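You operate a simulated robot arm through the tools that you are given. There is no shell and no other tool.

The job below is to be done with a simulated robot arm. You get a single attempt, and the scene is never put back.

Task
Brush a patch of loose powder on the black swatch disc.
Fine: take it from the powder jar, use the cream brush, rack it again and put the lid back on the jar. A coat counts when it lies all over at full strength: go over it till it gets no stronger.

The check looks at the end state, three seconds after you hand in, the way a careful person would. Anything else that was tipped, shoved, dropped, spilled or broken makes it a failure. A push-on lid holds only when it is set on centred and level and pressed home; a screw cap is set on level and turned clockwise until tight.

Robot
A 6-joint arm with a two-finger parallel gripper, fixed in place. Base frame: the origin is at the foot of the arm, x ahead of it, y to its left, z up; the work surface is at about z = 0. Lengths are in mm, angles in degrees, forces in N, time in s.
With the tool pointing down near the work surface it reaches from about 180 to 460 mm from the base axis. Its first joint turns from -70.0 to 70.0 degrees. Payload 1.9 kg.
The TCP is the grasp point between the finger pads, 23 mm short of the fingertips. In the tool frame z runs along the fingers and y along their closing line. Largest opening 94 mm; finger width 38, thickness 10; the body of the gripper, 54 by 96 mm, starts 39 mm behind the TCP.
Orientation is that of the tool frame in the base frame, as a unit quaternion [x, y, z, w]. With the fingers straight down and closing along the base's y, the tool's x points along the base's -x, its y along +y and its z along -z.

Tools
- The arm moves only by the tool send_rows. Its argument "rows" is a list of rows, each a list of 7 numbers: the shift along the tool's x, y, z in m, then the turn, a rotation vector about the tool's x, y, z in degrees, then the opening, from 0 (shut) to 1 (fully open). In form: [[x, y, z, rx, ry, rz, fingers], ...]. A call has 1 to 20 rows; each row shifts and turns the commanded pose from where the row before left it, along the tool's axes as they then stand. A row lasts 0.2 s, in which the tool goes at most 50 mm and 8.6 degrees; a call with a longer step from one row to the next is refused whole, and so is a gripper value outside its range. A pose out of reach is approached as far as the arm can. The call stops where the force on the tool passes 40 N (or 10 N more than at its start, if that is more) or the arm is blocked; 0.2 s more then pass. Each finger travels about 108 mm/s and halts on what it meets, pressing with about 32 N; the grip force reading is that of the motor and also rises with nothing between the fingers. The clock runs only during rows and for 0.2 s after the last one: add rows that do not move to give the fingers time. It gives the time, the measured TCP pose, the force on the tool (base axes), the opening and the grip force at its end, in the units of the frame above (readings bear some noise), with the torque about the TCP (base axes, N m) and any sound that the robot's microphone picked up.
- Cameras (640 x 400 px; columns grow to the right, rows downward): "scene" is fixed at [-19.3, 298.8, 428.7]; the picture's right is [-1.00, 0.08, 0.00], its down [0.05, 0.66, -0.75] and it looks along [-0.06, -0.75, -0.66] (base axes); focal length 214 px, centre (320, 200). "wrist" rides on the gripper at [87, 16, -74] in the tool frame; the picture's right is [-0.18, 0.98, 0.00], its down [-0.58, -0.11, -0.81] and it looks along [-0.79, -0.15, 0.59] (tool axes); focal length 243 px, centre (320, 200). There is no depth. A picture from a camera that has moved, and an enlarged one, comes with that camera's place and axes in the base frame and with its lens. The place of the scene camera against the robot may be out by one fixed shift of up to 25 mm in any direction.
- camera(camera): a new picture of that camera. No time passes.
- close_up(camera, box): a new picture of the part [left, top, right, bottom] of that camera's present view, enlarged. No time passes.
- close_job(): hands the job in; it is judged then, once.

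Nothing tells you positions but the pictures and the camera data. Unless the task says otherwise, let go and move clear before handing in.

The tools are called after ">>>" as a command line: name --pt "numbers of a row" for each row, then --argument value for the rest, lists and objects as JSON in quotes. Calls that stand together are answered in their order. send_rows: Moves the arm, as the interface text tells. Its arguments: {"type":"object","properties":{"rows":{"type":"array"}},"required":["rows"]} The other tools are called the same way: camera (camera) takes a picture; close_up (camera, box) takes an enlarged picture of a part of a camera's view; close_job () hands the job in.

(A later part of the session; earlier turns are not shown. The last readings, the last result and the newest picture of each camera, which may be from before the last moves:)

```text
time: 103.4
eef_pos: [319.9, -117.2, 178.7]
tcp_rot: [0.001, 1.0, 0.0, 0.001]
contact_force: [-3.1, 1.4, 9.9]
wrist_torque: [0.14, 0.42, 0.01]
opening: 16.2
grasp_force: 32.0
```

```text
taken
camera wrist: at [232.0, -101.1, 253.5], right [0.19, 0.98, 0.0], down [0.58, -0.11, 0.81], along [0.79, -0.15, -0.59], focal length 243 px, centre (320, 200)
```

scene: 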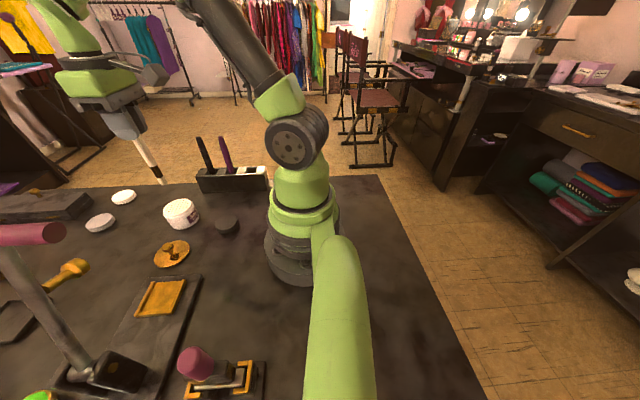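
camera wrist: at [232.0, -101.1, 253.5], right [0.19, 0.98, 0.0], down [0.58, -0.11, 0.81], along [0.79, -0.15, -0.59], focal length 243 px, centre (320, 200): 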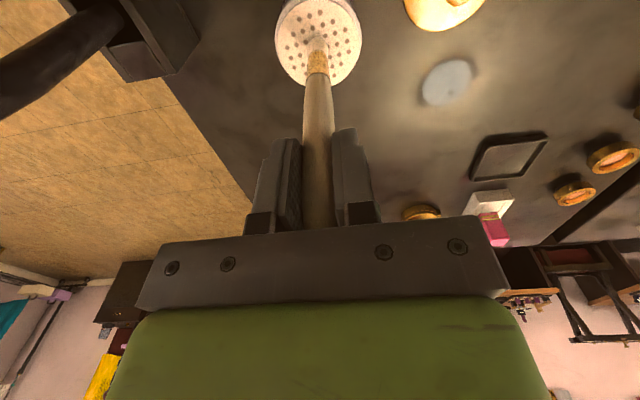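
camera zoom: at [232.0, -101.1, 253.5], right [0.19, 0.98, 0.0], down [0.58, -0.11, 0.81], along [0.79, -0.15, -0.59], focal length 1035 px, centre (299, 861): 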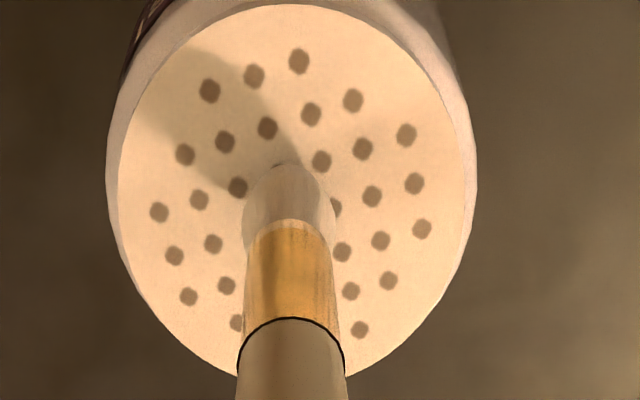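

Loaded again at 10 N. Back to the far side of the disc for the final pass.

>>> send_rows --pt "0 0 -0.004 0 0 0 0.05" --pt "0 0 -0.03 0 0 0 0.05" --pt "0 0 -0.03 0 0 0 0.05" --pt "0.034 0.005 0 0 0 0 0.05" --pt "0.034 0.005 0 0 0 0 0.05" --pt "0.033 0.005 0 0 0 0 0.05" --pt "0 0 0.04 0 0 0 0.05" --pt "0 0 0.04 0 0 0 0.05" --pt "0 0 0.014 0 0 0 0.05" --pt "0 0 0 0 0 0 0.05"

>>> send_rows --pt "0 0 0.0015 0 0 0 0.05" --pt "0 0 0.0015 0 0 0 0.05" --pt "0 0 0 0 0 0 0.05"

>>> close_up --camera "scene" --box '[204, 190, 268, 240]'

>>> close_up --camera "wrist" --box '[250, 0, 400, 90]'

```text
time: 105.6
eef_pos: [217.6, -101.8, 147.7]
tcp_rot: [0.0, 1.0, 0.0, 0.0]
contact_force: [0.3, 0.5, -0.8]
wrist_torque: [-0.04, -0.01, 0.04]
opening: 15.9
grasp_force: 31.8
```

```text
time: 106.4
eef_pos: [217.6, -102.1, 144.2]
tcp_rot: [0.001, 1.0, 0.001, 0.001]
contact_force: [-3.7, 0.1, 17.8]
wrist_torque: [0.15, 0.56, 0.01]
opening: 16.0
grasp_force: 31.8
```

```text
8.00 times, centred on (236, 215) of scene
camera zoom: at [-19.4, 298.8, 428.7], right [-1.0, 0.08, 0.0], down [0.05, 0.66, -0.75], along [-0.06, -0.75, -0.66], focal length 1716 px, centre (992, 80)
```

zoom: 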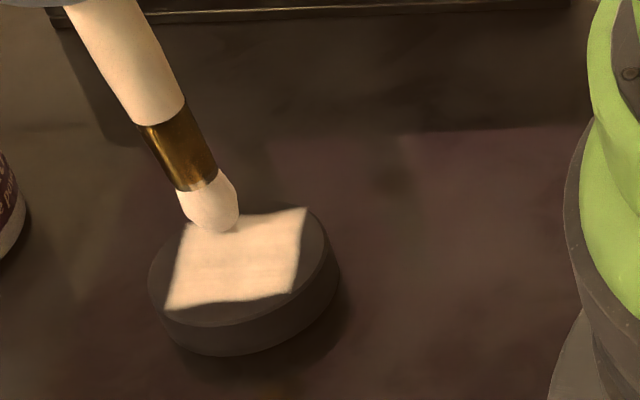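

```text
4.27 times, centred on (325, 45) of wrist
camera zoom: at [130.4, -85.9, 219.1], right [0.19, 0.98, 0.0], down [0.58, -0.11, 0.81], along [0.79, -0.15, -0.59], focal length 1035 px, centre (299, 861)
```

zoom: 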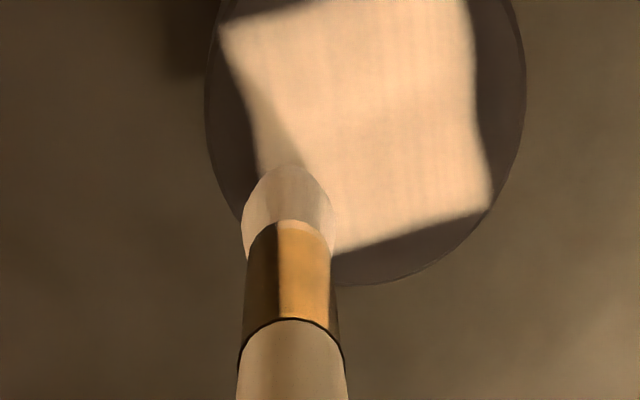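

>>> send_rows --pt "0 0 -0.0004 0 0 0 0.05" --pt "0 0.006 0 0 0 0 0.05" --pt "0 0.006 0 0 0 0 0.05" --pt "0 0.006 0 0 0 0 0.05" --pt "0 0.006 0 0 0 0 0.05" --pt "0 0.006 0 0 0 0 0.05"

>>> send_rows --pt "0.006 0 0 0 0 0 0.05" --pt "0 -0.006 0.0001 0 0 0 0.05" --pt "0 -0.006 0 0 0 0 0.05" --pt "0 -0.006 0.0001 0 0 0 0.05" --pt "0 -0.006 0 0 0 0 0.05" --pt "0 -0.006 0.0001 0 0 0 0.05"

>>> close_up --camera "scene" --box '[204, 190, 268, 240]'

```text
time: 107.8
eef_pos: [218.4, -71.0, 146.4]
tcp_rot: [0.0, 1.0, -0.001, 0.0]
contact_force: [-0.5, -0.5, -0.6]
wrist_torque: [0.02, -0.02, -0.04]
opening: 15.9
grasp_force: 32.1
```

```text
time: 109.2
eef_pos: [212.0, -101.7, 145.7]
tcp_rot: [0.001, 1.0, 0.0, 0.001]
contact_force: [-0.5, -0.5, -1.3]
wrist_torque: [0.0, -0.01, -0.01]
opening: 16.0
grasp_force: 32.4
```

```text
8.00 times, centred on (236, 215) of scene
camera zoom: at [-19.3, 298.8, 428.7], right [-1.0, 0.08, 0.0], down [0.05, 0.66, -0.75], along [-0.06, -0.75, -0.66], focal length 1716 px, centre (992, 80)
```

zoom: 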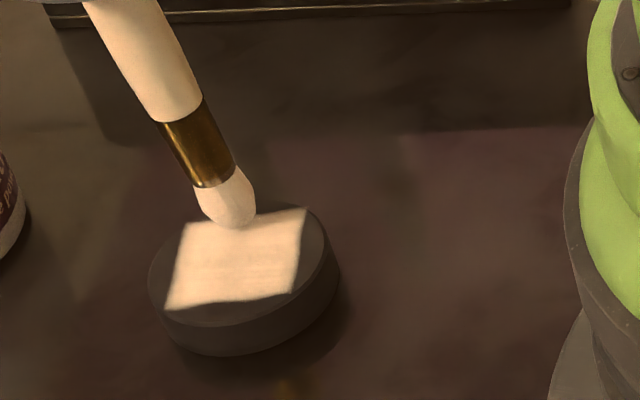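

>>> send_rows --pt "0 0 0.0006 0 0 0 0.05" --pt "0 0 0 0 0 0 0.05"

>>> send_rows --pt "0 0 0.0004 0 0 0 0.05" --pt "0 0 0 0 0 0 0.05"

```text
time: 109.8
eef_pos: [212.5, -101.5, 143.7]
tcp_rot: [0.001, 1.0, 0.0, 0.002]
contact_force: [0.5, -0.2, 0.1]
wrist_torque: [-0.02, 0.01, 0.01]
opening: 15.9
grasp_force: 31.5
```

```text
time: 110.4
eef_pos: [212.7, -102.1, 144.0]
tcp_rot: [0.001, 1.0, 0.0, 0.0]
contact_force: [1.0, -0.1, 3.7]
wrist_torque: [0.04, -0.05, -0.05]
opening: 16.1
grasp_force: 32.0
```

>>> send_rows --pt "0 0 0.0002 0 0 0 0.05" --pt "0 0.006 0 0 0 0 0.05" --pt "0 0.006 0.0001 0 0 0 0.05" --pt "0 0.006 0 0 0 0 0.05" --pt "0 0.006 0.0001 0 0 0 0.05" --pt "0 0.006 0 0 0 0 0.05"

>>> send_rows --pt "0.005 0 0.0001 0 0 0 0.05" --pt "0 -0.006 0.0001 0 0 0 0.05" --pt "0 -0.006 0.0001 0 0 0 0.05" --pt "0 -0.006 0.0001 0 0 0 0.05" --pt "0 -0.006 0.0001 0 0 0 0.05" --pt "0 -0.006 0.0001 0 0 0 0.05"

```text
time: 111.8
eef_pos: [213.0, -71.6, 144.9]
tcp_rot: [0.001, 1.0, 0.0, 0.002]
contact_force: [0.6, -6.4, 6.5]
wrist_torque: [-0.65, 0.06, 0.05]
opening: 16.2
grasp_force: 32.0
```

```text
time: 113.2
eef_pos: [205.8, -101.9, 143.0]
tcp_rot: [0.001, 1.0, 0.0, -0.001]
contact_force: [1.0, 6.2, 8.6]
wrist_torque: [0.75, -0.03, -0.04]
opening: 16.3
grasp_force: 31.9
```

Contact is steady at 6–9 N. I'll continue the remaining columns towards the near side.

>>> send_rows --pt "0.005 0 0 0 0 0 0.05" --pt "0 0.006 0 0 0 0 0.05" --pt "0 0.006 0 0 0 0 0.05" --pt "0 0.006 0 0 0 0 0.05" --pt "0 0.006 0 0 0 0 0.05" --pt "0 0.006 0 0 0 0 0.05"

>>> send_rows --pt "0.005 0 0 0 0 0 0.05" --pt "0 -0.006 0.0001 0 0 0 0.05" --pt "0 -0.006 0 0 0 0 0.05" --pt "0 -0.006 0.0001 0 0 0 0.05" --pt "0 -0.006 0 0 0 0 0.05" --pt "0 -0.006 0.0001 0 0 0 0.05"

>>> send_rows --pt "0.005 0 0 0 0 0 0.05" --pt "0 0.006 0 0 0 0 0.05" --pt "0 0.006 0 0 0 0 0.05" --pt "0 0.006 0 0 0 0 0.05" --pt "0 0.006 0 0 0 0 0.05" --pt "0 0.006 0 0 0 0 0.05"

>>> close_up --camera "scene" --box '[204, 190, 268, 240]'

```text
time: 114.6
eef_pos: [200.8, -72.0, 143.2]
tcp_rot: [0.001, 1.0, 0.001, -0.001]
contact_force: [0.8, -0.4, -0.4]
wrist_torque: [0.0, 0.02, 0.0]
opening: 16.2
grasp_force: 32.4
```

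```text
time: 116.0
eef_pos: [197.4, -103.2, 143.2]
tcp_rot: [0.001, 1.0, 0.001, 0.0]
contact_force: [0.0, 5.9, 9.8]
wrist_torque: [0.82, 0.07, -0.06]
opening: 15.9
grasp_force: 31.7
```

```text
time: 117.4
eef_pos: [193.1, -72.1, 141.9]
tcp_rot: [0.001, 1.0, 0.0, 0.0]
contact_force: [-0.4, 0.6, 0.2]
wrist_torque: [-0.01, 0.01, -0.03]
opening: 16.3
grasp_force: 32.0
```

```text
8.00 times, centred on (236, 215) of scene
camera zoom: at [-19.3, 298.8, 428.7], right [-1.0, 0.08, 0.0], down [0.05, 0.66, -0.75], along [-0.06, -0.75, -0.66], focal length 1716 px, centre (992, 80)
```

zoom: 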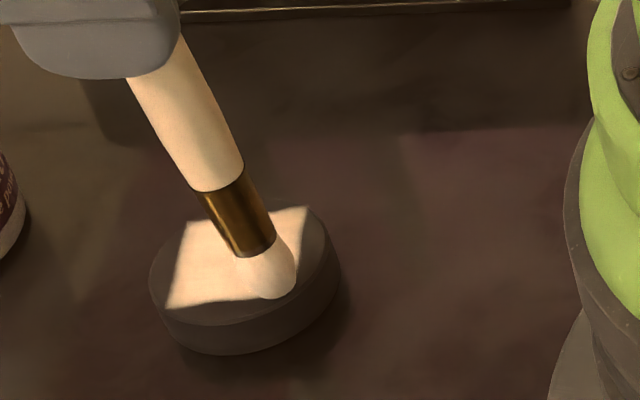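

I'll lift off and compare the patch with the previous pass.

>>> send_rows --pt "0 0 -0.004 0 0 0 0.05" --pt "0 -0.02 -0.03 0 0 0 0.05" --pt "0 -0.01 -0.03 0 0 0 0.05" --pt "0 0 -0.032 0 0 0 0.05" --pt "0 0 0 0 0 0 0.05" --pt "0 0 0 0 0 0 0.05"

>>> close_up --camera "scene" --box '[212, 212, 244, 232]'

>>> close_up --camera "wrist" --box '[270, 0, 390, 70]'

>>> camera --camera "scene"

```text
time: 118.8
eef_pos: [191.7, -102.9, 240.5]
tcp_rot: [0.0, 1.0, 0.0, 0.0]
contact_force: [0.4, 0.9, -0.2]
wrist_torque: [0.01, 0.01, -0.01]
opening: 16.1
grasp_force: 31.7
```

```text
16.00 times, centred on (228, 222) of scene
camera zoom: at [-19.3, 298.8, 428.7], right [-1.0, 0.08, 0.0], down [0.05, 0.66, -0.75], along [-0.06, -0.75, -0.66], focal length 3432 px, centre (1792, -152)
```

zoom: 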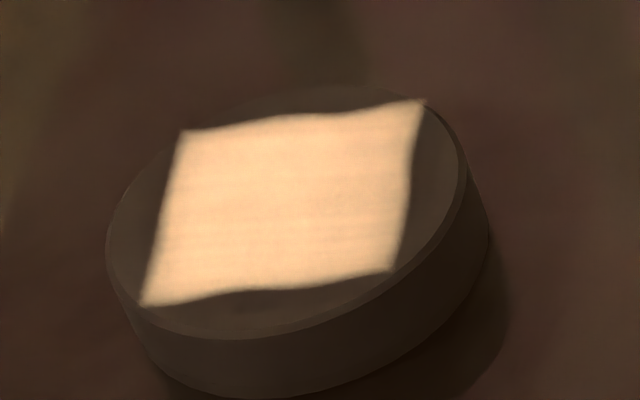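

```text
5.33 times, centred on (330, 35) of wrist
camera zoom: at [104.6, -86.5, 315.1], right [0.19, 0.98, 0.0], down [0.58, -0.11, 0.81], along [0.79, -0.15, -0.59], focal length 1294 px, centre (267, 1080)
```

zoom: 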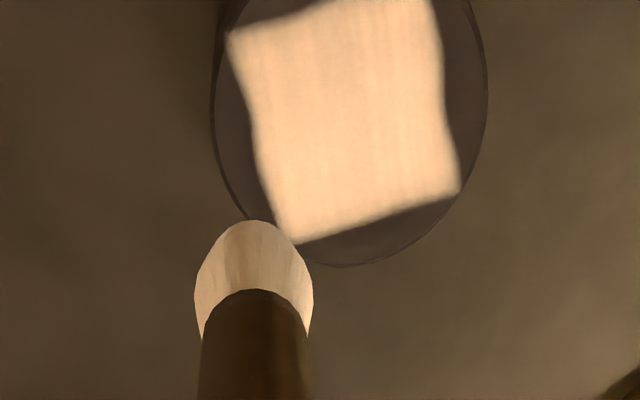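

```text
taken
```

scene: 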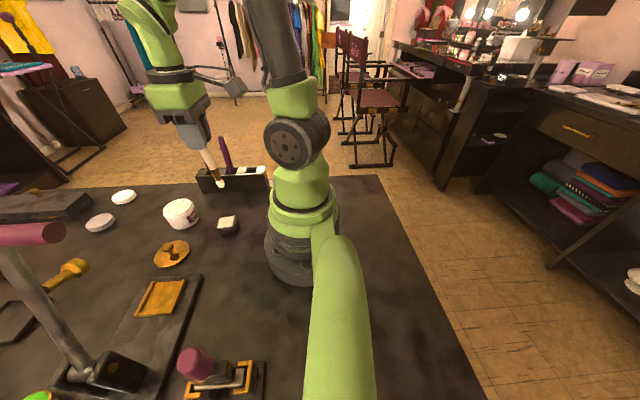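

The patch looks the same as before this pass, so it is saturated. Now I'll rack the brush, first measuring how far it leans in the grip.

>>> close_up --camera "scene" --box '[170, 110, 250, 200]'

>>> close_up --camera "wrist" --box '[240, 20, 400, 240]'

```text
4.44 times, centred on (210, 155) of scene
camera zoom: at [-19.3, 298.8, 428.7], right [-1.0, 0.08, 0.0], down [0.05, 0.66, -0.75], along [-0.06, -0.75, -0.66], focal length 953 px, centre (809, 400)
```

zoom: 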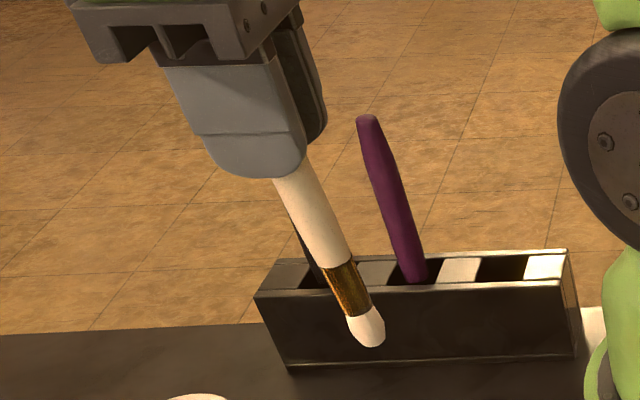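

```text
1.82 times, centred on (320, 130) of wrist
camera zoom: at [104.6, -86.5, 315.1], right [0.19, 0.98, 0.0], down [0.58, -0.11, 0.81], along [0.79, -0.15, -0.59], focal length 441 px, centre (320, 327)
```

zoom: 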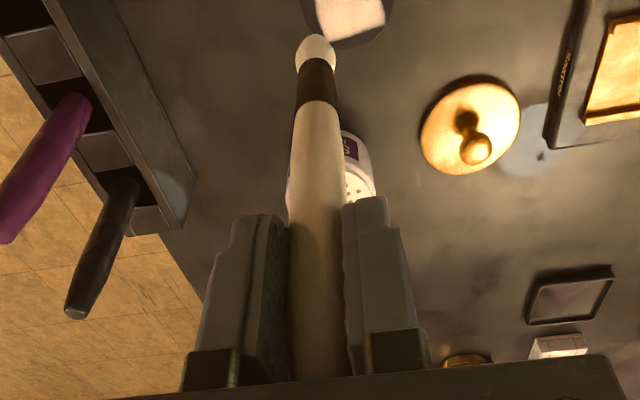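

The brush leans about 4.2° with its tip towards -x. I'll move above the cream slot and then tilt the tool by that amount so the brush hangs vertical.

>>> send_rows --pt "0.02 0 0 0 0 0 0.05" --pt "0.0196 0 0 0 0 0 0.05" --pt "0 -0.036 0 0 0 0 0.05" --pt "0 -0.036 0 0 0 0 0.05" --pt "0 -0.036 0 0 0 0 0.05" --pt "0 -0.036 0 0 0 0 0.05" --pt "0 -0.0024 0 0 -4.2 0 0.05" --pt "0 0 0 0 0 0 0.05" --pt "0 0 0 0 0 0 0.05"

>>> camera --camera "wrist"

>>> close_up --camera "wrist" --box '[250, 0, 400, 90]'

>>> close_up --camera "scene" --box '[190, 90, 280, 200]'

```text
time: 120.8
eef_pos: [153.2, -247.7, 237.0]
tcp_rot: [0.001, 0.999, 0.0, 0.038]
contact_force: [-0.2, 0.0, 0.1]
wrist_torque: [-0.01, 0.0, -0.02]
opening: 16.2
grasp_force: 31.7
```

```text
taken
camera wrist: at [60.0, -232.3, 306.6], right [0.19, 0.98, 0.01], down [0.52, -0.11, 0.85], along [0.83, -0.15, -0.53], focal length 243 px, centre (320, 200)
```

wrist: 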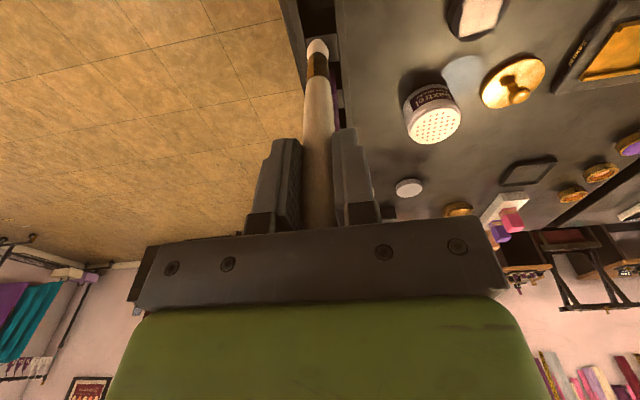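

```text
4.27 times, centred on (325, 45) of wrist
camera zoom: at [60.0, -232.3, 306.6], right [0.19, 0.98, 0.01], down [0.52, -0.11, 0.85], along [0.83, -0.15, -0.53], focal length 1035 px, centre (299, 861)
```

zoom: 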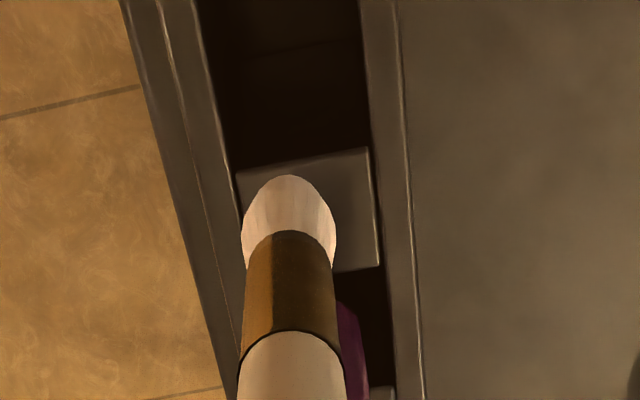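

```text
3.64 times, centred on (235, 145) of scene
camera zoom: at [-19.3, 298.8, 428.7], right [-1.0, 0.08, 0.0], down [0.05, 0.66, -0.75], along [-0.06, -0.75, -0.66], focal length 780 px, centre (629, 400)
```

zoom: 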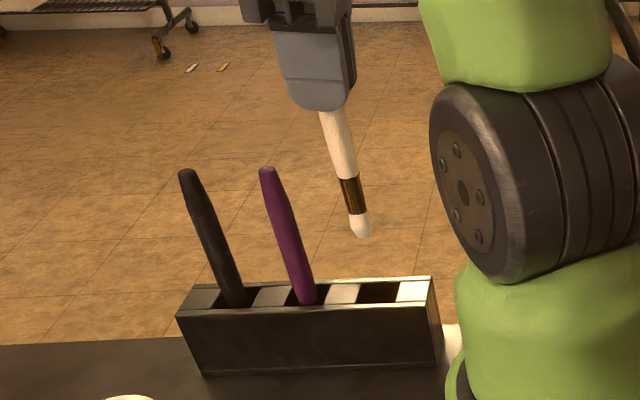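

>>> close_up --camera "scene" --box '[216, 112, 264, 160]'

```text
8.33 times, centred on (240, 136) of scene
camera zoom: at [-19.3, 298.8, 428.7], right [-1.0, 0.08, 0.0], down [0.05, 0.66, -0.75], along [-0.06, -0.75, -0.66], focal length 1787 px, centre (987, 733)
```

zoom: 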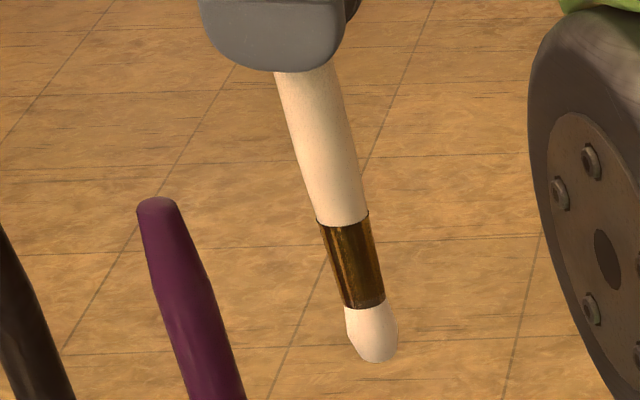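

The brush now hangs vertical, with its tip at about (150.6,-247.5) over the cream slot. I'll descend 40 mm and check before it enters.

>>> send_rows --pt "0.0015 0 0.01995 0 0 0 0.05" --pt "0.0015 0 0.01995 0 0 0 0.05" --pt "0 0 0 0 0 0 0.05"

>>> close_up --camera "wrist" --box '[250, 0, 400, 90]'

>>> close_up --camera "scene" --box '[200, 110, 280, 200]'

```text
time: 121.6
eef_pos: [152.0, -247.6, 199.4]
tcp_rot: [0.001, 0.999, 0.0, 0.037]
contact_force: [1.5, 0.2, 0.2]
wrist_torque: [0.03, 0.02, 0.01]
opening: 16.4
grasp_force: 31.3
```

```text
4.27 times, centred on (325, 45) of wrist
camera zoom: at [59.9, -231.4, 267.6], right [0.19, 0.98, 0.01], down [0.52, -0.11, 0.85], along [0.83, -0.15, -0.53], focal length 1035 px, centre (299, 861)
```

zoom: 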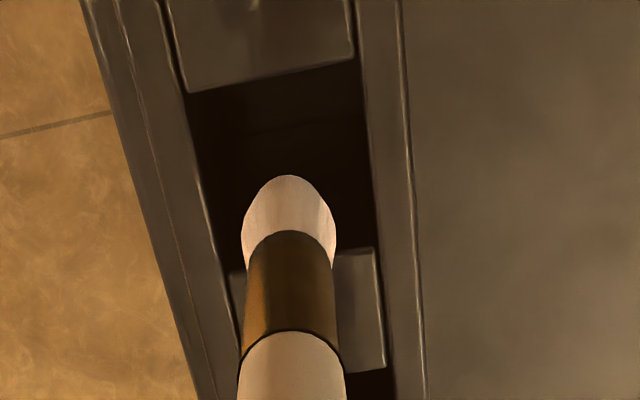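

```text
4.44 times, centred on (240, 155) of scene
camera zoom: at [-19.3, 298.8, 428.7], right [-1.0, 0.08, 0.0], down [0.05, 0.66, -0.75], along [-0.06, -0.75, -0.66], focal length 953 px, centre (676, 400)
```

zoom: 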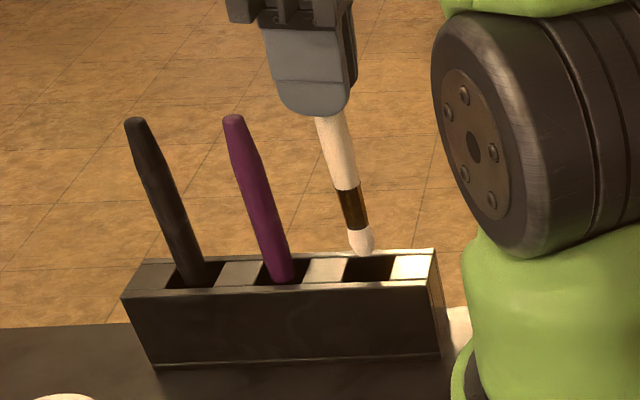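

The brush is centred over its pocket (x 136–167, y -262 to -233). I'll lower into it.

>>> send_rows --pt "0.0012 0 0.016 0 0 0 0.05" --pt "0.0012 0 0.016 0 0 0 0.05" --pt "0.0012 0 0.016 0 0 0 0.05" --pt "0 0 0 0 0 0 0.05"

>>> close_up --camera "wrist" --box '[250, 0, 400, 90]'

>>> close_up --camera "scene" --box '[200, 110, 280, 200]'

```text
time: 122.6
eef_pos: [152.4, -248.3, 150.1]
tcp_rot: [0.001, 0.999, -0.001, 0.036]
contact_force: [0.0, 0.0, -0.6]
wrist_torque: [-0.02, 0.0, -0.02]
opening: 16.2
grasp_force: 31.6
```

```text
4.27 times, centred on (325, 45) of wrist
camera zoom: at [60.5, -231.5, 218.9], right [0.19, 0.98, 0.01], down [0.52, -0.11, 0.85], along [0.83, -0.15, -0.53], focal length 1035 px, centre (299, 861)
```

zoom: 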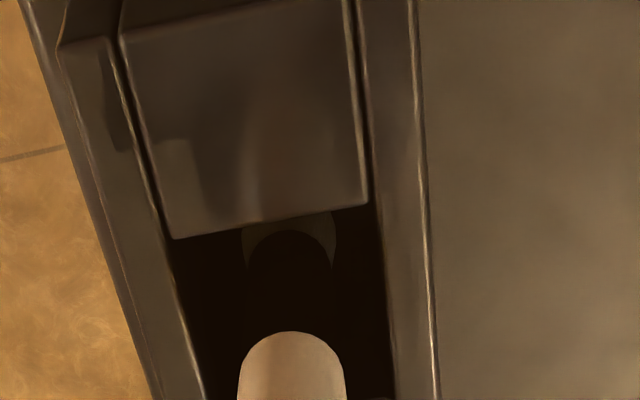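

```text
4.44 times, centred on (240, 155) of scene
camera zoom: at [-19.3, 298.8, 428.7], right [-1.0, 0.08, 0.0], down [0.05, 0.66, -0.75], along [-0.06, -0.75, -0.66], focal length 953 px, centre (676, 400)
```

zoom: 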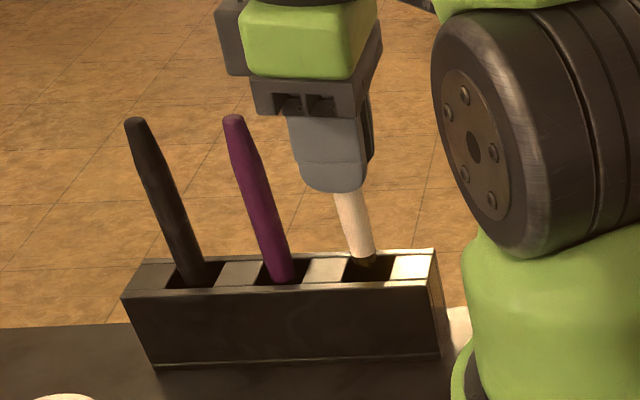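

>>> send_rows --pt "0.0005 0 0.007 0 0 0 0.05" --pt "0.0005 0 0.007 0 0 0 0.05" --pt "0.0001 0 0.002 0 0 0 0.05" --pt "0.0001 0 0.002 0 0 0 0.05" --pt "0 0 0 0 0 0 0.05"

>>> send_rows --pt "0.0001 0 0.001 0 0 0 0.05" --pt "0.0001 0 0.001 0 0 0 0.05" --pt "0 0 0 0 0 0 0.05"

>>> close_up --camera "scene" --box '[200, 110, 280, 200]'

```text
time: 123.8
eef_pos: [152.2, -248.7, 132.7]
tcp_rot: [0.001, 0.999, 0.0, 0.037]
contact_force: [-1.3, 0.3, 3.0]
wrist_torque: [0.02, 0.11, -0.01]
opening: 16.0
grasp_force: 31.9
```

```text
time: 124.6
eef_pos: [152.3, -249.2, 131.3]
tcp_rot: [0.001, 0.999, -0.001, 0.037]
contact_force: [1.8, 0.8, 31.8]
wrist_torque: [0.03, -0.18, -0.01]
opening: 16.1
grasp_force: 32.2
```

```text
4.44 times, centred on (240, 155) of scene
camera zoom: at [-19.4, 298.9, 428.7], right [-1.0, 0.08, 0.0], down [0.05, 0.66, -0.75], along [-0.06, -0.75, -0.66], focal length 953 px, centre (676, 400)
```

zoom: 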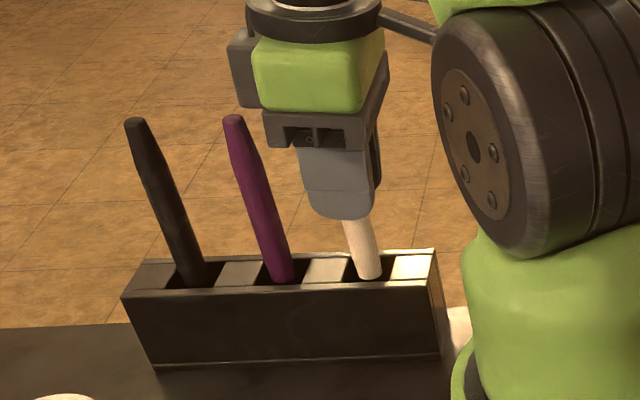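

The brush rests on the pocket floor. I'll relieve the pressure slightly, then open the fingers slowly.

>>> send_rows --pt "-0.0001 0 -0.0009 0 0 0 0.05" --pt "0 0 0 0 0 0 0.05"

>>> send_rows --pt "0 0 0 0 0 0 0.2" --pt "0 0 0 0 0 0 0.3" --pt "0 0 0 0 0 0 0.45" --pt "0 0 0 0 0 0 0.45"

>>> close_up --camera "scene" --box '[200, 110, 280, 200]'

>>> camera --camera "wrist"

```text
time: 125.2
eef_pos: [151.4, -249.0, 130.7]
tcp_rot: [0.001, 0.999, 0.0, 0.038]
contact_force: [4.4, -0.9, 15.9]
wrist_torque: [-0.2, -0.66, 0.0]
opening: 16.0
grasp_force: 32.4
```

```text
time: 126.2
eef_pos: [153.0, -248.7, 131.3]
tcp_rot: [0.001, 0.999, 0.0, 0.036]
contact_force: [-0.2, -0.3, 9.0]
wrist_torque: [0.0, 0.02, 0.0]
opening: 42.2
grasp_force: 0.0
```

```text
4.44 times, centred on (240, 155) of scene
camera zoom: at [-19.3, 298.8, 428.7], right [-1.0, 0.08, 0.0], down [0.05, 0.66, -0.75], along [-0.06, -0.75, -0.66], focal length 953 px, centre (676, 400)
```

zoom: 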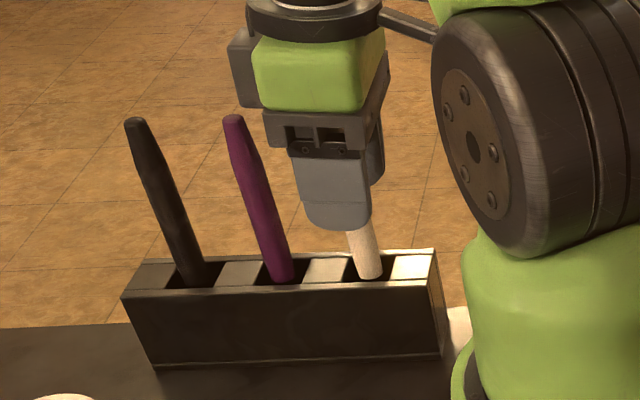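

```text
taken
camera wrist: at [59.6, -232.0, 200.1], right [0.19, 0.98, 0.01], down [0.52, -0.11, 0.85], along [0.83, -0.15, -0.53], focal length 243 px, centre (320, 200)
```

wrist: 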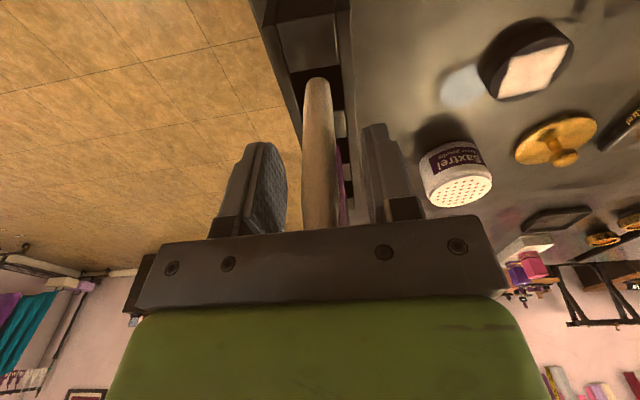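

The fingers are open, and the 9 N shows the palm touching the handle's top. I'll rise straight up.

>>> send_rows --pt "-0.0002 0 -0.002 0 0 0 0.45" --pt "-0.0003 0 -0.004 0 0 0 0.45" --pt "0 0 0 0 0 0 0.45"

>>> close_up --camera "scene" --box '[200, 110, 280, 200]'

>>> close_up --camera "wrist" --box '[220, 40, 420, 240]'

```text
time: 127.0
eef_pos: [152.0, -249.7, 137.3]
tcp_rot: [0.001, 0.999, -0.001, 0.037]
contact_force: [-0.2, 0.7, 0.0]
wrist_torque: [-0.01, -0.03, 0.0]
opening: 42.5
grasp_force: 0.1
```

```text
4.44 times, centred on (240, 155) of scene
camera zoom: at [-19.3, 298.8, 428.7], right [-1.0, 0.08, 0.0], down [0.05, 0.66, -0.75], along [-0.06, -0.75, -0.66], focal length 953 px, centre (676, 400)
```

zoom: 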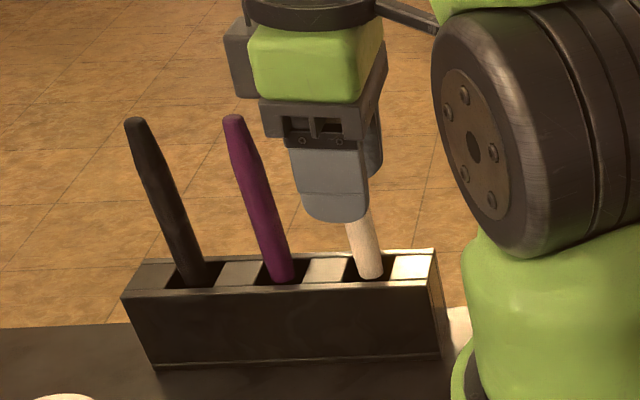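

```text
2.00 times, centred on (320, 140) of wrist
camera zoom: at [59.7, -231.6, 206.0], right [0.19, 0.98, 0.01], down [0.52, -0.11, 0.85], along [0.83, -0.15, -0.53], focal length 485 px, centre (320, 320)
```

zoom: 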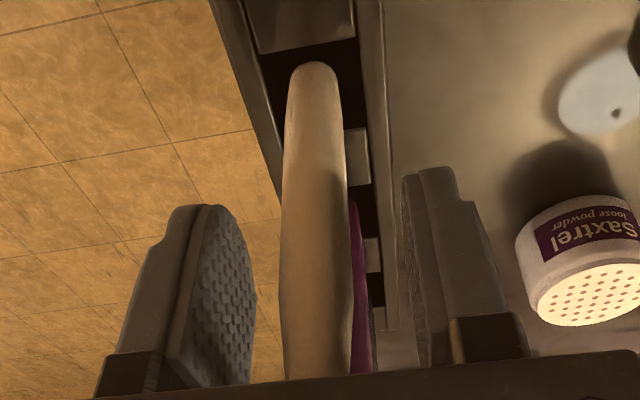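

The brush stands free in its slot. I'll rise clear vertically and level the tool again.

>>> send_rows --pt "-0.0007 0 -0.01 0 0 0 0.45" --pt "-0.0015 0 -0.02 0 0 0 0.45" --pt "-0.0015 0 -0.02 0 0 0 0.45" --pt "-0.0022 0 -0.03 0 0 0 0.45" --pt "-0.0015 0 -0.02 0 0 0 0.45" --pt "0 0 0 0 4.2 0 0.45" --pt "0 0 0 0 0 0 0.45"

>>> close_up --camera "scene" --box '[200, 110, 280, 200]'

>>> camera --camera "wrist"

```text
time: 128.6
eef_pos: [153.0, -249.2, 235.9]
tcp_rot: [0.001, 1.0, 0.0, 0.0]
contact_force: [0.2, 0.2, 0.0]
wrist_torque: [-0.02, 0.02, -0.01]
opening: 42.3
grasp_force: 0.0
```

```text
4.44 times, centred on (240, 155) of scene
camera zoom: at [-19.3, 298.8, 428.7], right [-1.0, 0.08, 0.0], down [0.05, 0.66, -0.75], along [-0.06, -0.75, -0.66], focal length 953 px, centre (676, 400)
```

zoom: 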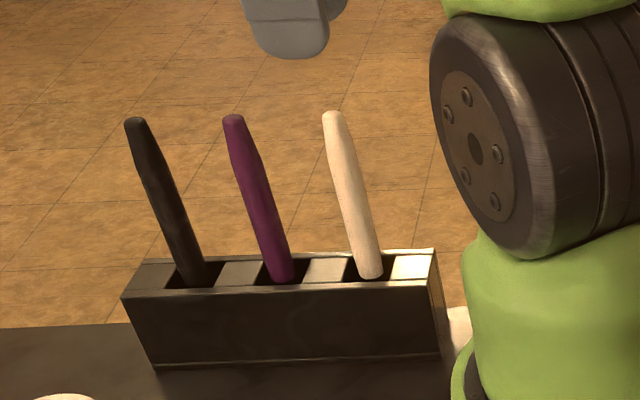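

```text
taken
camera wrist: at [65.5, -232.1, 312.0], right [0.19, 0.98, 0.0], down [0.58, -0.11, 0.81], along [0.79, -0.15, -0.59], focal length 243 px, centre (320, 200)
```

wrist: 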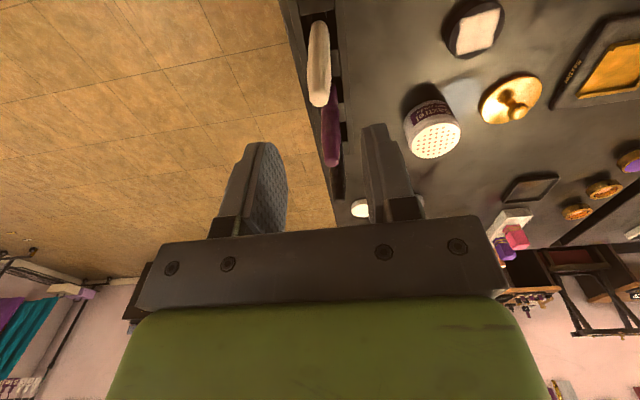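

The cream brush is upright in its slot. Next, the lid: I'll travel back over it at about (299.5,-13).

>>> send_rows --pt "-0.021 0.0336 0 0 0 0 0.45" --pt "-0.021 0.0336 0 0 0 0 0.45" --pt "-0.021 0.0336 0 0 0 0 0.45" --pt "-0.021 0.0336 0 0 0 0 0.45" --pt "-0.021 0.0336 0 0 0 0 0.45" --pt "-0.021 0.0336 0 0 0 0 0.45" --pt "-0.021 0.0336 0 0 0 0 0.45" --pt "0 0 0.04 0 0 0 0.45" --pt "0 0 0.04 0 0 0 0.45" --pt "0 0 0 0 0 0 0.45" --pt "0 0 0 0 0 0 0.45"

>>> camera --camera "wrist"

>>> close_up --camera "wrist" --box '[260, 0, 380, 100]'

```text
time: 131.0
eef_pos: [299.5, -14.8, 156.2]
tcp_rot: [0.001, 1.0, -0.001, 0.001]
contact_force: [0.5, 0.4, 0.7]
wrist_torque: [0.01, -0.01, 0.0]
opening: 42.5
grasp_force: 0.0
```

```text
taken
camera wrist: at [213.2, 1.5, 231.6], right [0.19, 0.98, 0.0], down [0.58, -0.11, 0.81], along [0.79, -0.15, -0.59], focal length 243 px, centre (320, 200)
```

wrist: 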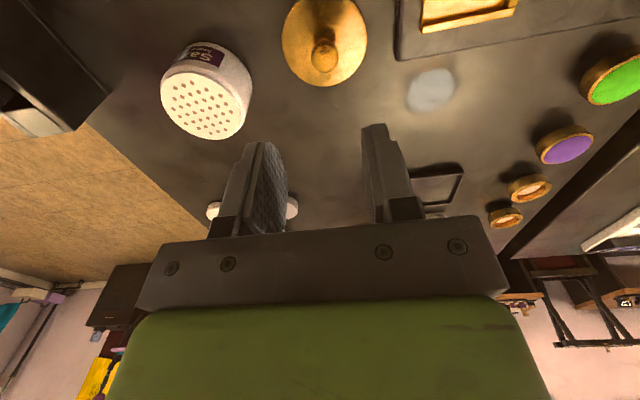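

```text
4.00 times, centred on (320, 50) of wrist
camera zoom: at [213.2, 1.5, 231.6], right [0.19, 0.98, 0.0], down [0.58, -0.11, 0.81], along [0.79, -0.15, -0.59], focal length 970 px, centre (320, 800)
```

zoom: 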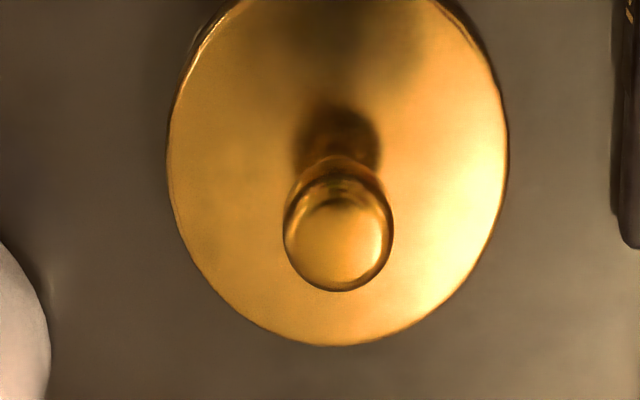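

The knob is at about (300.4,-11.5), so I need about +3 mm in y. I'll descend partway and verify.

>>> send_rows --pt "0 0.003 0.03 0 0 0 0.45" --pt "0 0 0.03 0 0 0 0.45" --pt "0 0 0.03 0 0 0 0.45" --pt "0 0 0 0 0 0 0.45"

>>> camera --camera "wrist"

```text
time: 132.0
eef_pos: [302.3, -10.8, 67.4]
tcp_rot: [0.001, 1.0, 0.0, 0.001]
contact_force: [0.0, 1.1, 1.7]
wrist_torque: [-0.01, -0.03, 0.01]
opening: 42.5
grasp_force: 0.1
```

```text
taken
camera wrist: at [214.1, 6.4, 142.2], right [0.19, 0.98, 0.0], down [0.58, -0.11, 0.81], along [0.79, -0.15, -0.59], focal length 243 px, centre (320, 200)
```

wrist: 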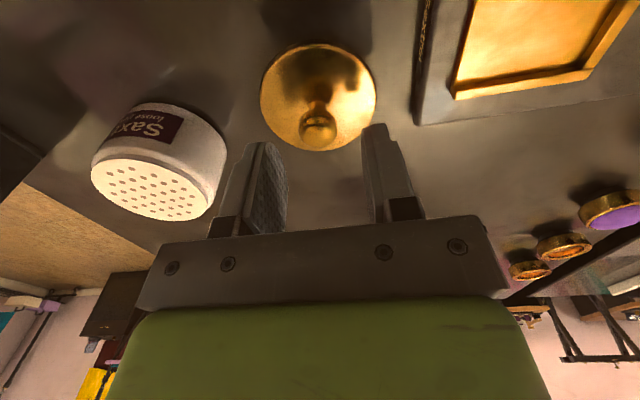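

>>> send_rows --pt "0.001 0 0.012 0 0 0 0.45" --pt "0 0 0.012 0 0 0 0.45" --pt "0 0 0.006 0 0 0 0.45" --pt "0 0 0.002 0 0 0 0.45" --pt "0 0 0 0 0 0 0.45"

>>> close_up --camera "wrist" --box '[220, 80, 420, 240]'

>>> close_up --camera "scene" --box '[120, 190, 248, 270]'

```text
time: 133.2
eef_pos: [299.6, -10.7, 35.3]
tcp_rot: [0.001, 1.0, 0.0, 0.0]
contact_force: [0.7, -0.3, 0.3]
wrist_torque: [0.01, 0.01, -0.01]
opening: 42.5
grasp_force: 0.0
```

```text
2.50 times, centred on (320, 160) of wrist
camera zoom: at [212.1, 6.2, 110.4], right [0.19, 0.98, 0.0], down [0.58, -0.11, 0.81], along [0.79, -0.15, -0.59], focal length 606 px, centre (320, 300)
```

zoom: 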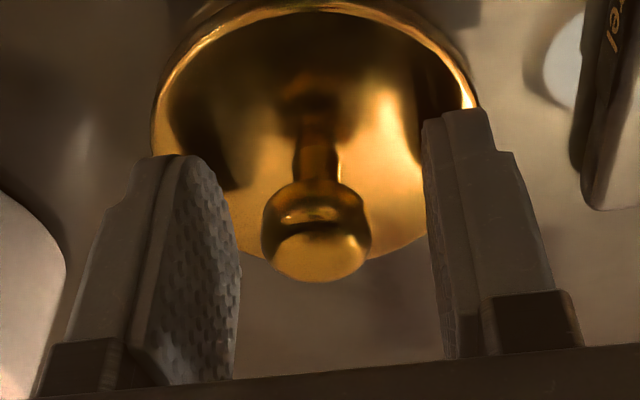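

```text
5.00 times, centred on (184, 230) of scene
camera zoom: at [-19.3, 298.8, 428.7], right [-1.0, 0.08, 0.0], down [0.05, 0.66, -0.75], along [-0.06, -0.75, -0.66], focal length 1072 px, centre (1000, 50)
```

zoom: 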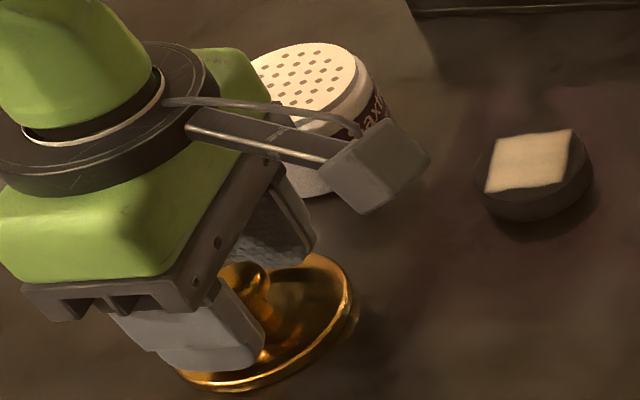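

The knob is about 1 mm towards -y. I'll correct and close on it.

>>> send_rows --pt "0 -0.0012 0.0003 0 0 0 0.45" --pt "0 0 0 0 0 0 0.3" --pt "0 0 0 0 0 0 0.1" --pt "0 0 0 0 0 0 0.1" --pt "0 0 0 0 0 0 0.1"

>>> close_up --camera "wrist" --box '[220, 80, 420, 240]'

```text
time: 134.4
eef_pos: [299.2, -10.8, 34.1]
tcp_rot: [0.001, 1.0, -0.001, -0.001]
contact_force: [0.3, -0.8, 0.9]
wrist_torque: [-0.02, -0.01, -0.01]
opening: 20.0
grasp_force: 32.2
```

```text
2.50 times, centred on (320, 160) of wrist
camera zoom: at [211.8, 5.1, 110.1], right [0.19, 0.98, 0.0], down [0.58, -0.11, 0.81], along [0.79, -0.15, -0.59], focal length 606 px, centre (320, 300)
```

zoom: 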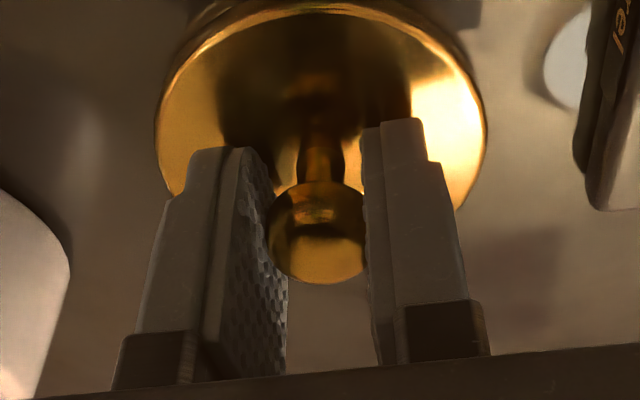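

I have the lid by its knob at a 20 mm opening. I'll lift it and move above the jar.

>>> send_rows --pt "0 0 -0.01 0 0 0 0.1" --pt "0 0 -0.03 0 0 0 0.1" --pt "0 0 -0.035 0 0 0 0.1" --pt "0 0 -0.03 0 0 0 0.1" --pt "-0.0034 -0.0265 0 0 0 0 0.1" --pt "-0.0034 -0.0265 0 0 0 0 0.1" --pt "-0.0034 -0.0265 0 0 0 0 0.1" --pt "-0.0034 -0.0265 0 0 0 0 0.1" --pt "0 0 0 0 0 0 0.1" --pt "0 0 0 0 0 0 0.1"

>>> camera --camera "wrist"

>>> close_up --camera "scene" --box '[120, 130, 248, 240]'

```text
time: 136.6
eef_pos: [312.7, -118.0, 141.6]
tcp_rot: [0.001, 1.0, 0.0, 0.0]
contact_force: [0.4, -0.6, -0.7]
wrist_torque: [-0.01, -0.01, 0.03]
opening: 20.1
grasp_force: 32.4
```

```text
taken
camera wrist: at [224.9, -102.0, 216.0], right [0.19, 0.98, 0.0], down [0.58, -0.11, 0.81], along [0.79, -0.15, -0.59], focal length 243 px, centre (320, 200)
```

wrist: 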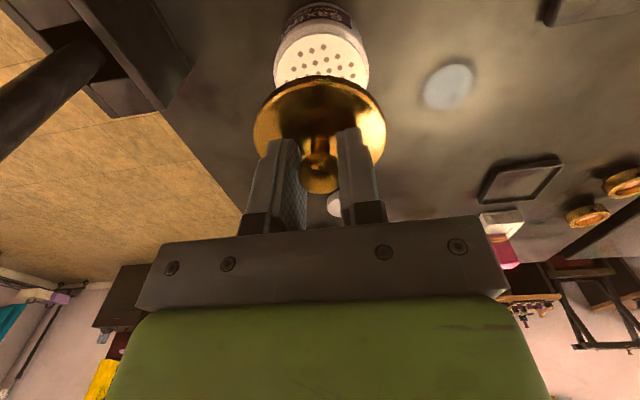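

```text
3.64 times, centred on (184, 185) of scene
camera zoom: at [-19.3, 298.8, 428.7], right [-1.0, 0.08, 0.0], down [0.05, 0.66, -0.75], along [-0.06, -0.75, -0.66], focal length 780 px, centre (814, 254)
```

zoom: 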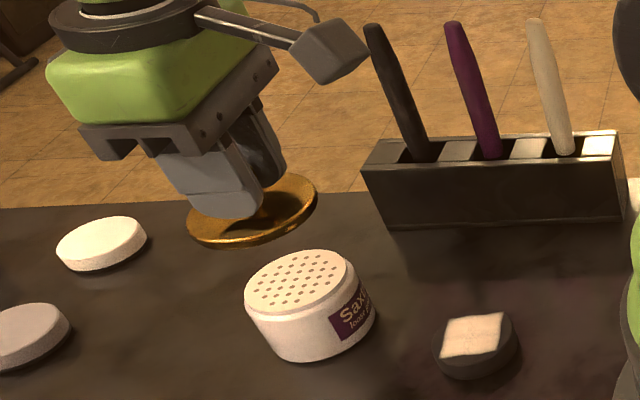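

>>> close_up --camera "wrist" --box '[240, 0, 400, 100]'

>>> close_up --camera "wrist" --box '[240, 60, 400, 200]'

```text
4.00 times, centred on (320, 50) of wrist
camera zoom: at [224.9, -102.0, 216.0], right [0.19, 0.98, 0.0], down [0.58, -0.11, 0.81], along [0.79, -0.15, -0.59], focal length 970 px, centre (320, 800)
```

zoom: 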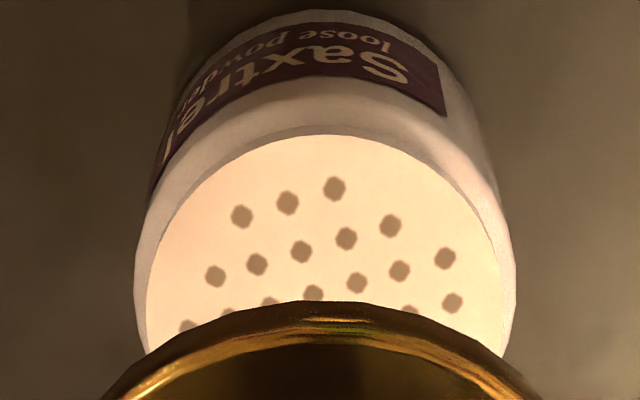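

```text
2.86 times, centred on (320, 130) of wrist
camera zoom: at [224.9, -102.0, 216.0], right [0.19, 0.98, 0.0], down [0.58, -0.11, 0.81], along [0.79, -0.15, -0.59], focal length 693 px, centre (320, 400)
```

zoom: 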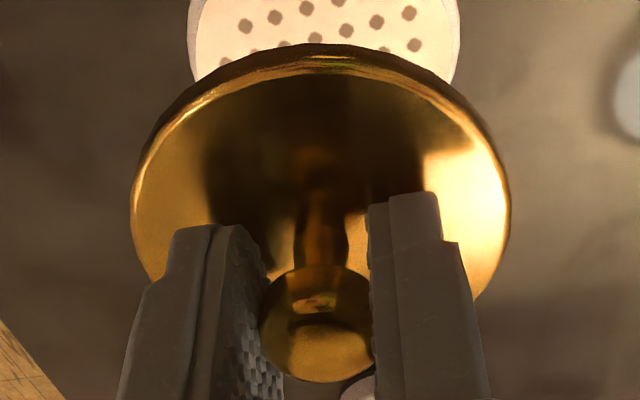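

I'll check whether the jar has shifted since I took the lid off, using the same close-up as before.

>>> close_up --camera "scene" --box '[155, 190, 219, 230]'

```text
10.00 times, centred on (187, 210) of scene
camera zoom: at [-19.3, 298.8, 428.7], right [-1.0, 0.08, 0.0], down [0.05, 0.66, -0.75], along [-0.06, -0.75, -0.66], focal length 2145 px, centre (1650, 100)
```

zoom: 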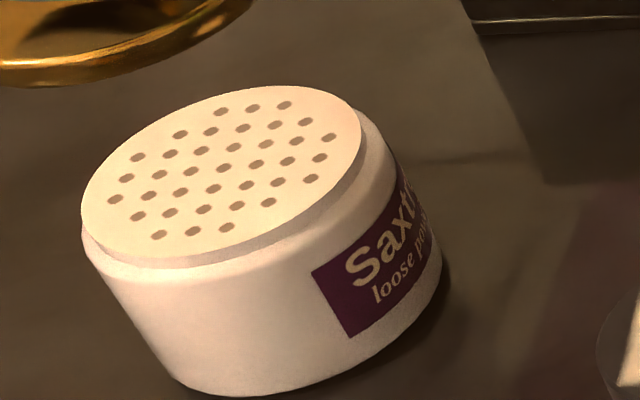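

The jar hasn't moved. I'll fine-tune the lid to its original xy (camera reference [225.6,-101.0]), lower to just above the jar and check.

>>> send_rows --pt "-0.0008 0.001 0.02 0 0 0 0.1" --pt "0 0 0.02 0 0 0 0.1" --pt "0 0 0.008 0 0 0 0.1" --pt "0 0 0 0 0 0 0.1" --pt "0 0 0 0 0 0 0.1"

>>> close_up --camera "wrist" --box '[240, 0, 400, 100]'

>>> close_up --camera "scene" --box '[140, 170, 220, 230]'

```text
time: 137.8
eef_pos: [312.0, -117.1, 92.6]
tcp_rot: [0.001, 1.0, 0.001, -0.001]
contact_force: [0.2, -0.1, -0.9]
wrist_torque: [0.0, -0.02, -0.01]
opening: 20.2
grasp_force: 32.2
```

```text
4.00 times, centred on (320, 50) of wrist
camera zoom: at [225.6, -100.4, 167.5], right [0.19, 0.98, 0.0], down [0.58, -0.11, 0.81], along [0.79, -0.15, -0.59], focal length 970 px, centre (320, 800)
```

zoom: 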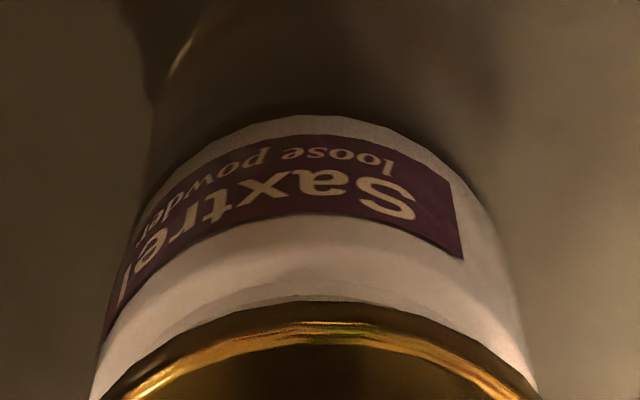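

```text
6.67 times, centred on (180, 200) of scene
camera zoom: at [-19.3, 298.8, 428.7], right [-1.0, 0.08, 0.0], down [0.05, 0.66, -0.75], along [-0.06, -0.75, -0.66], focal length 1430 px, centre (1253, 200)
```

zoom: 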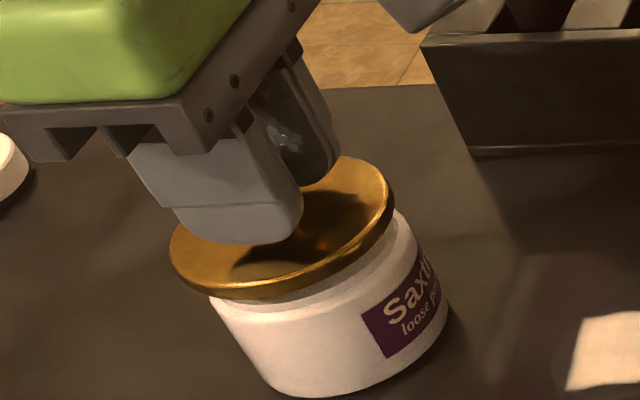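

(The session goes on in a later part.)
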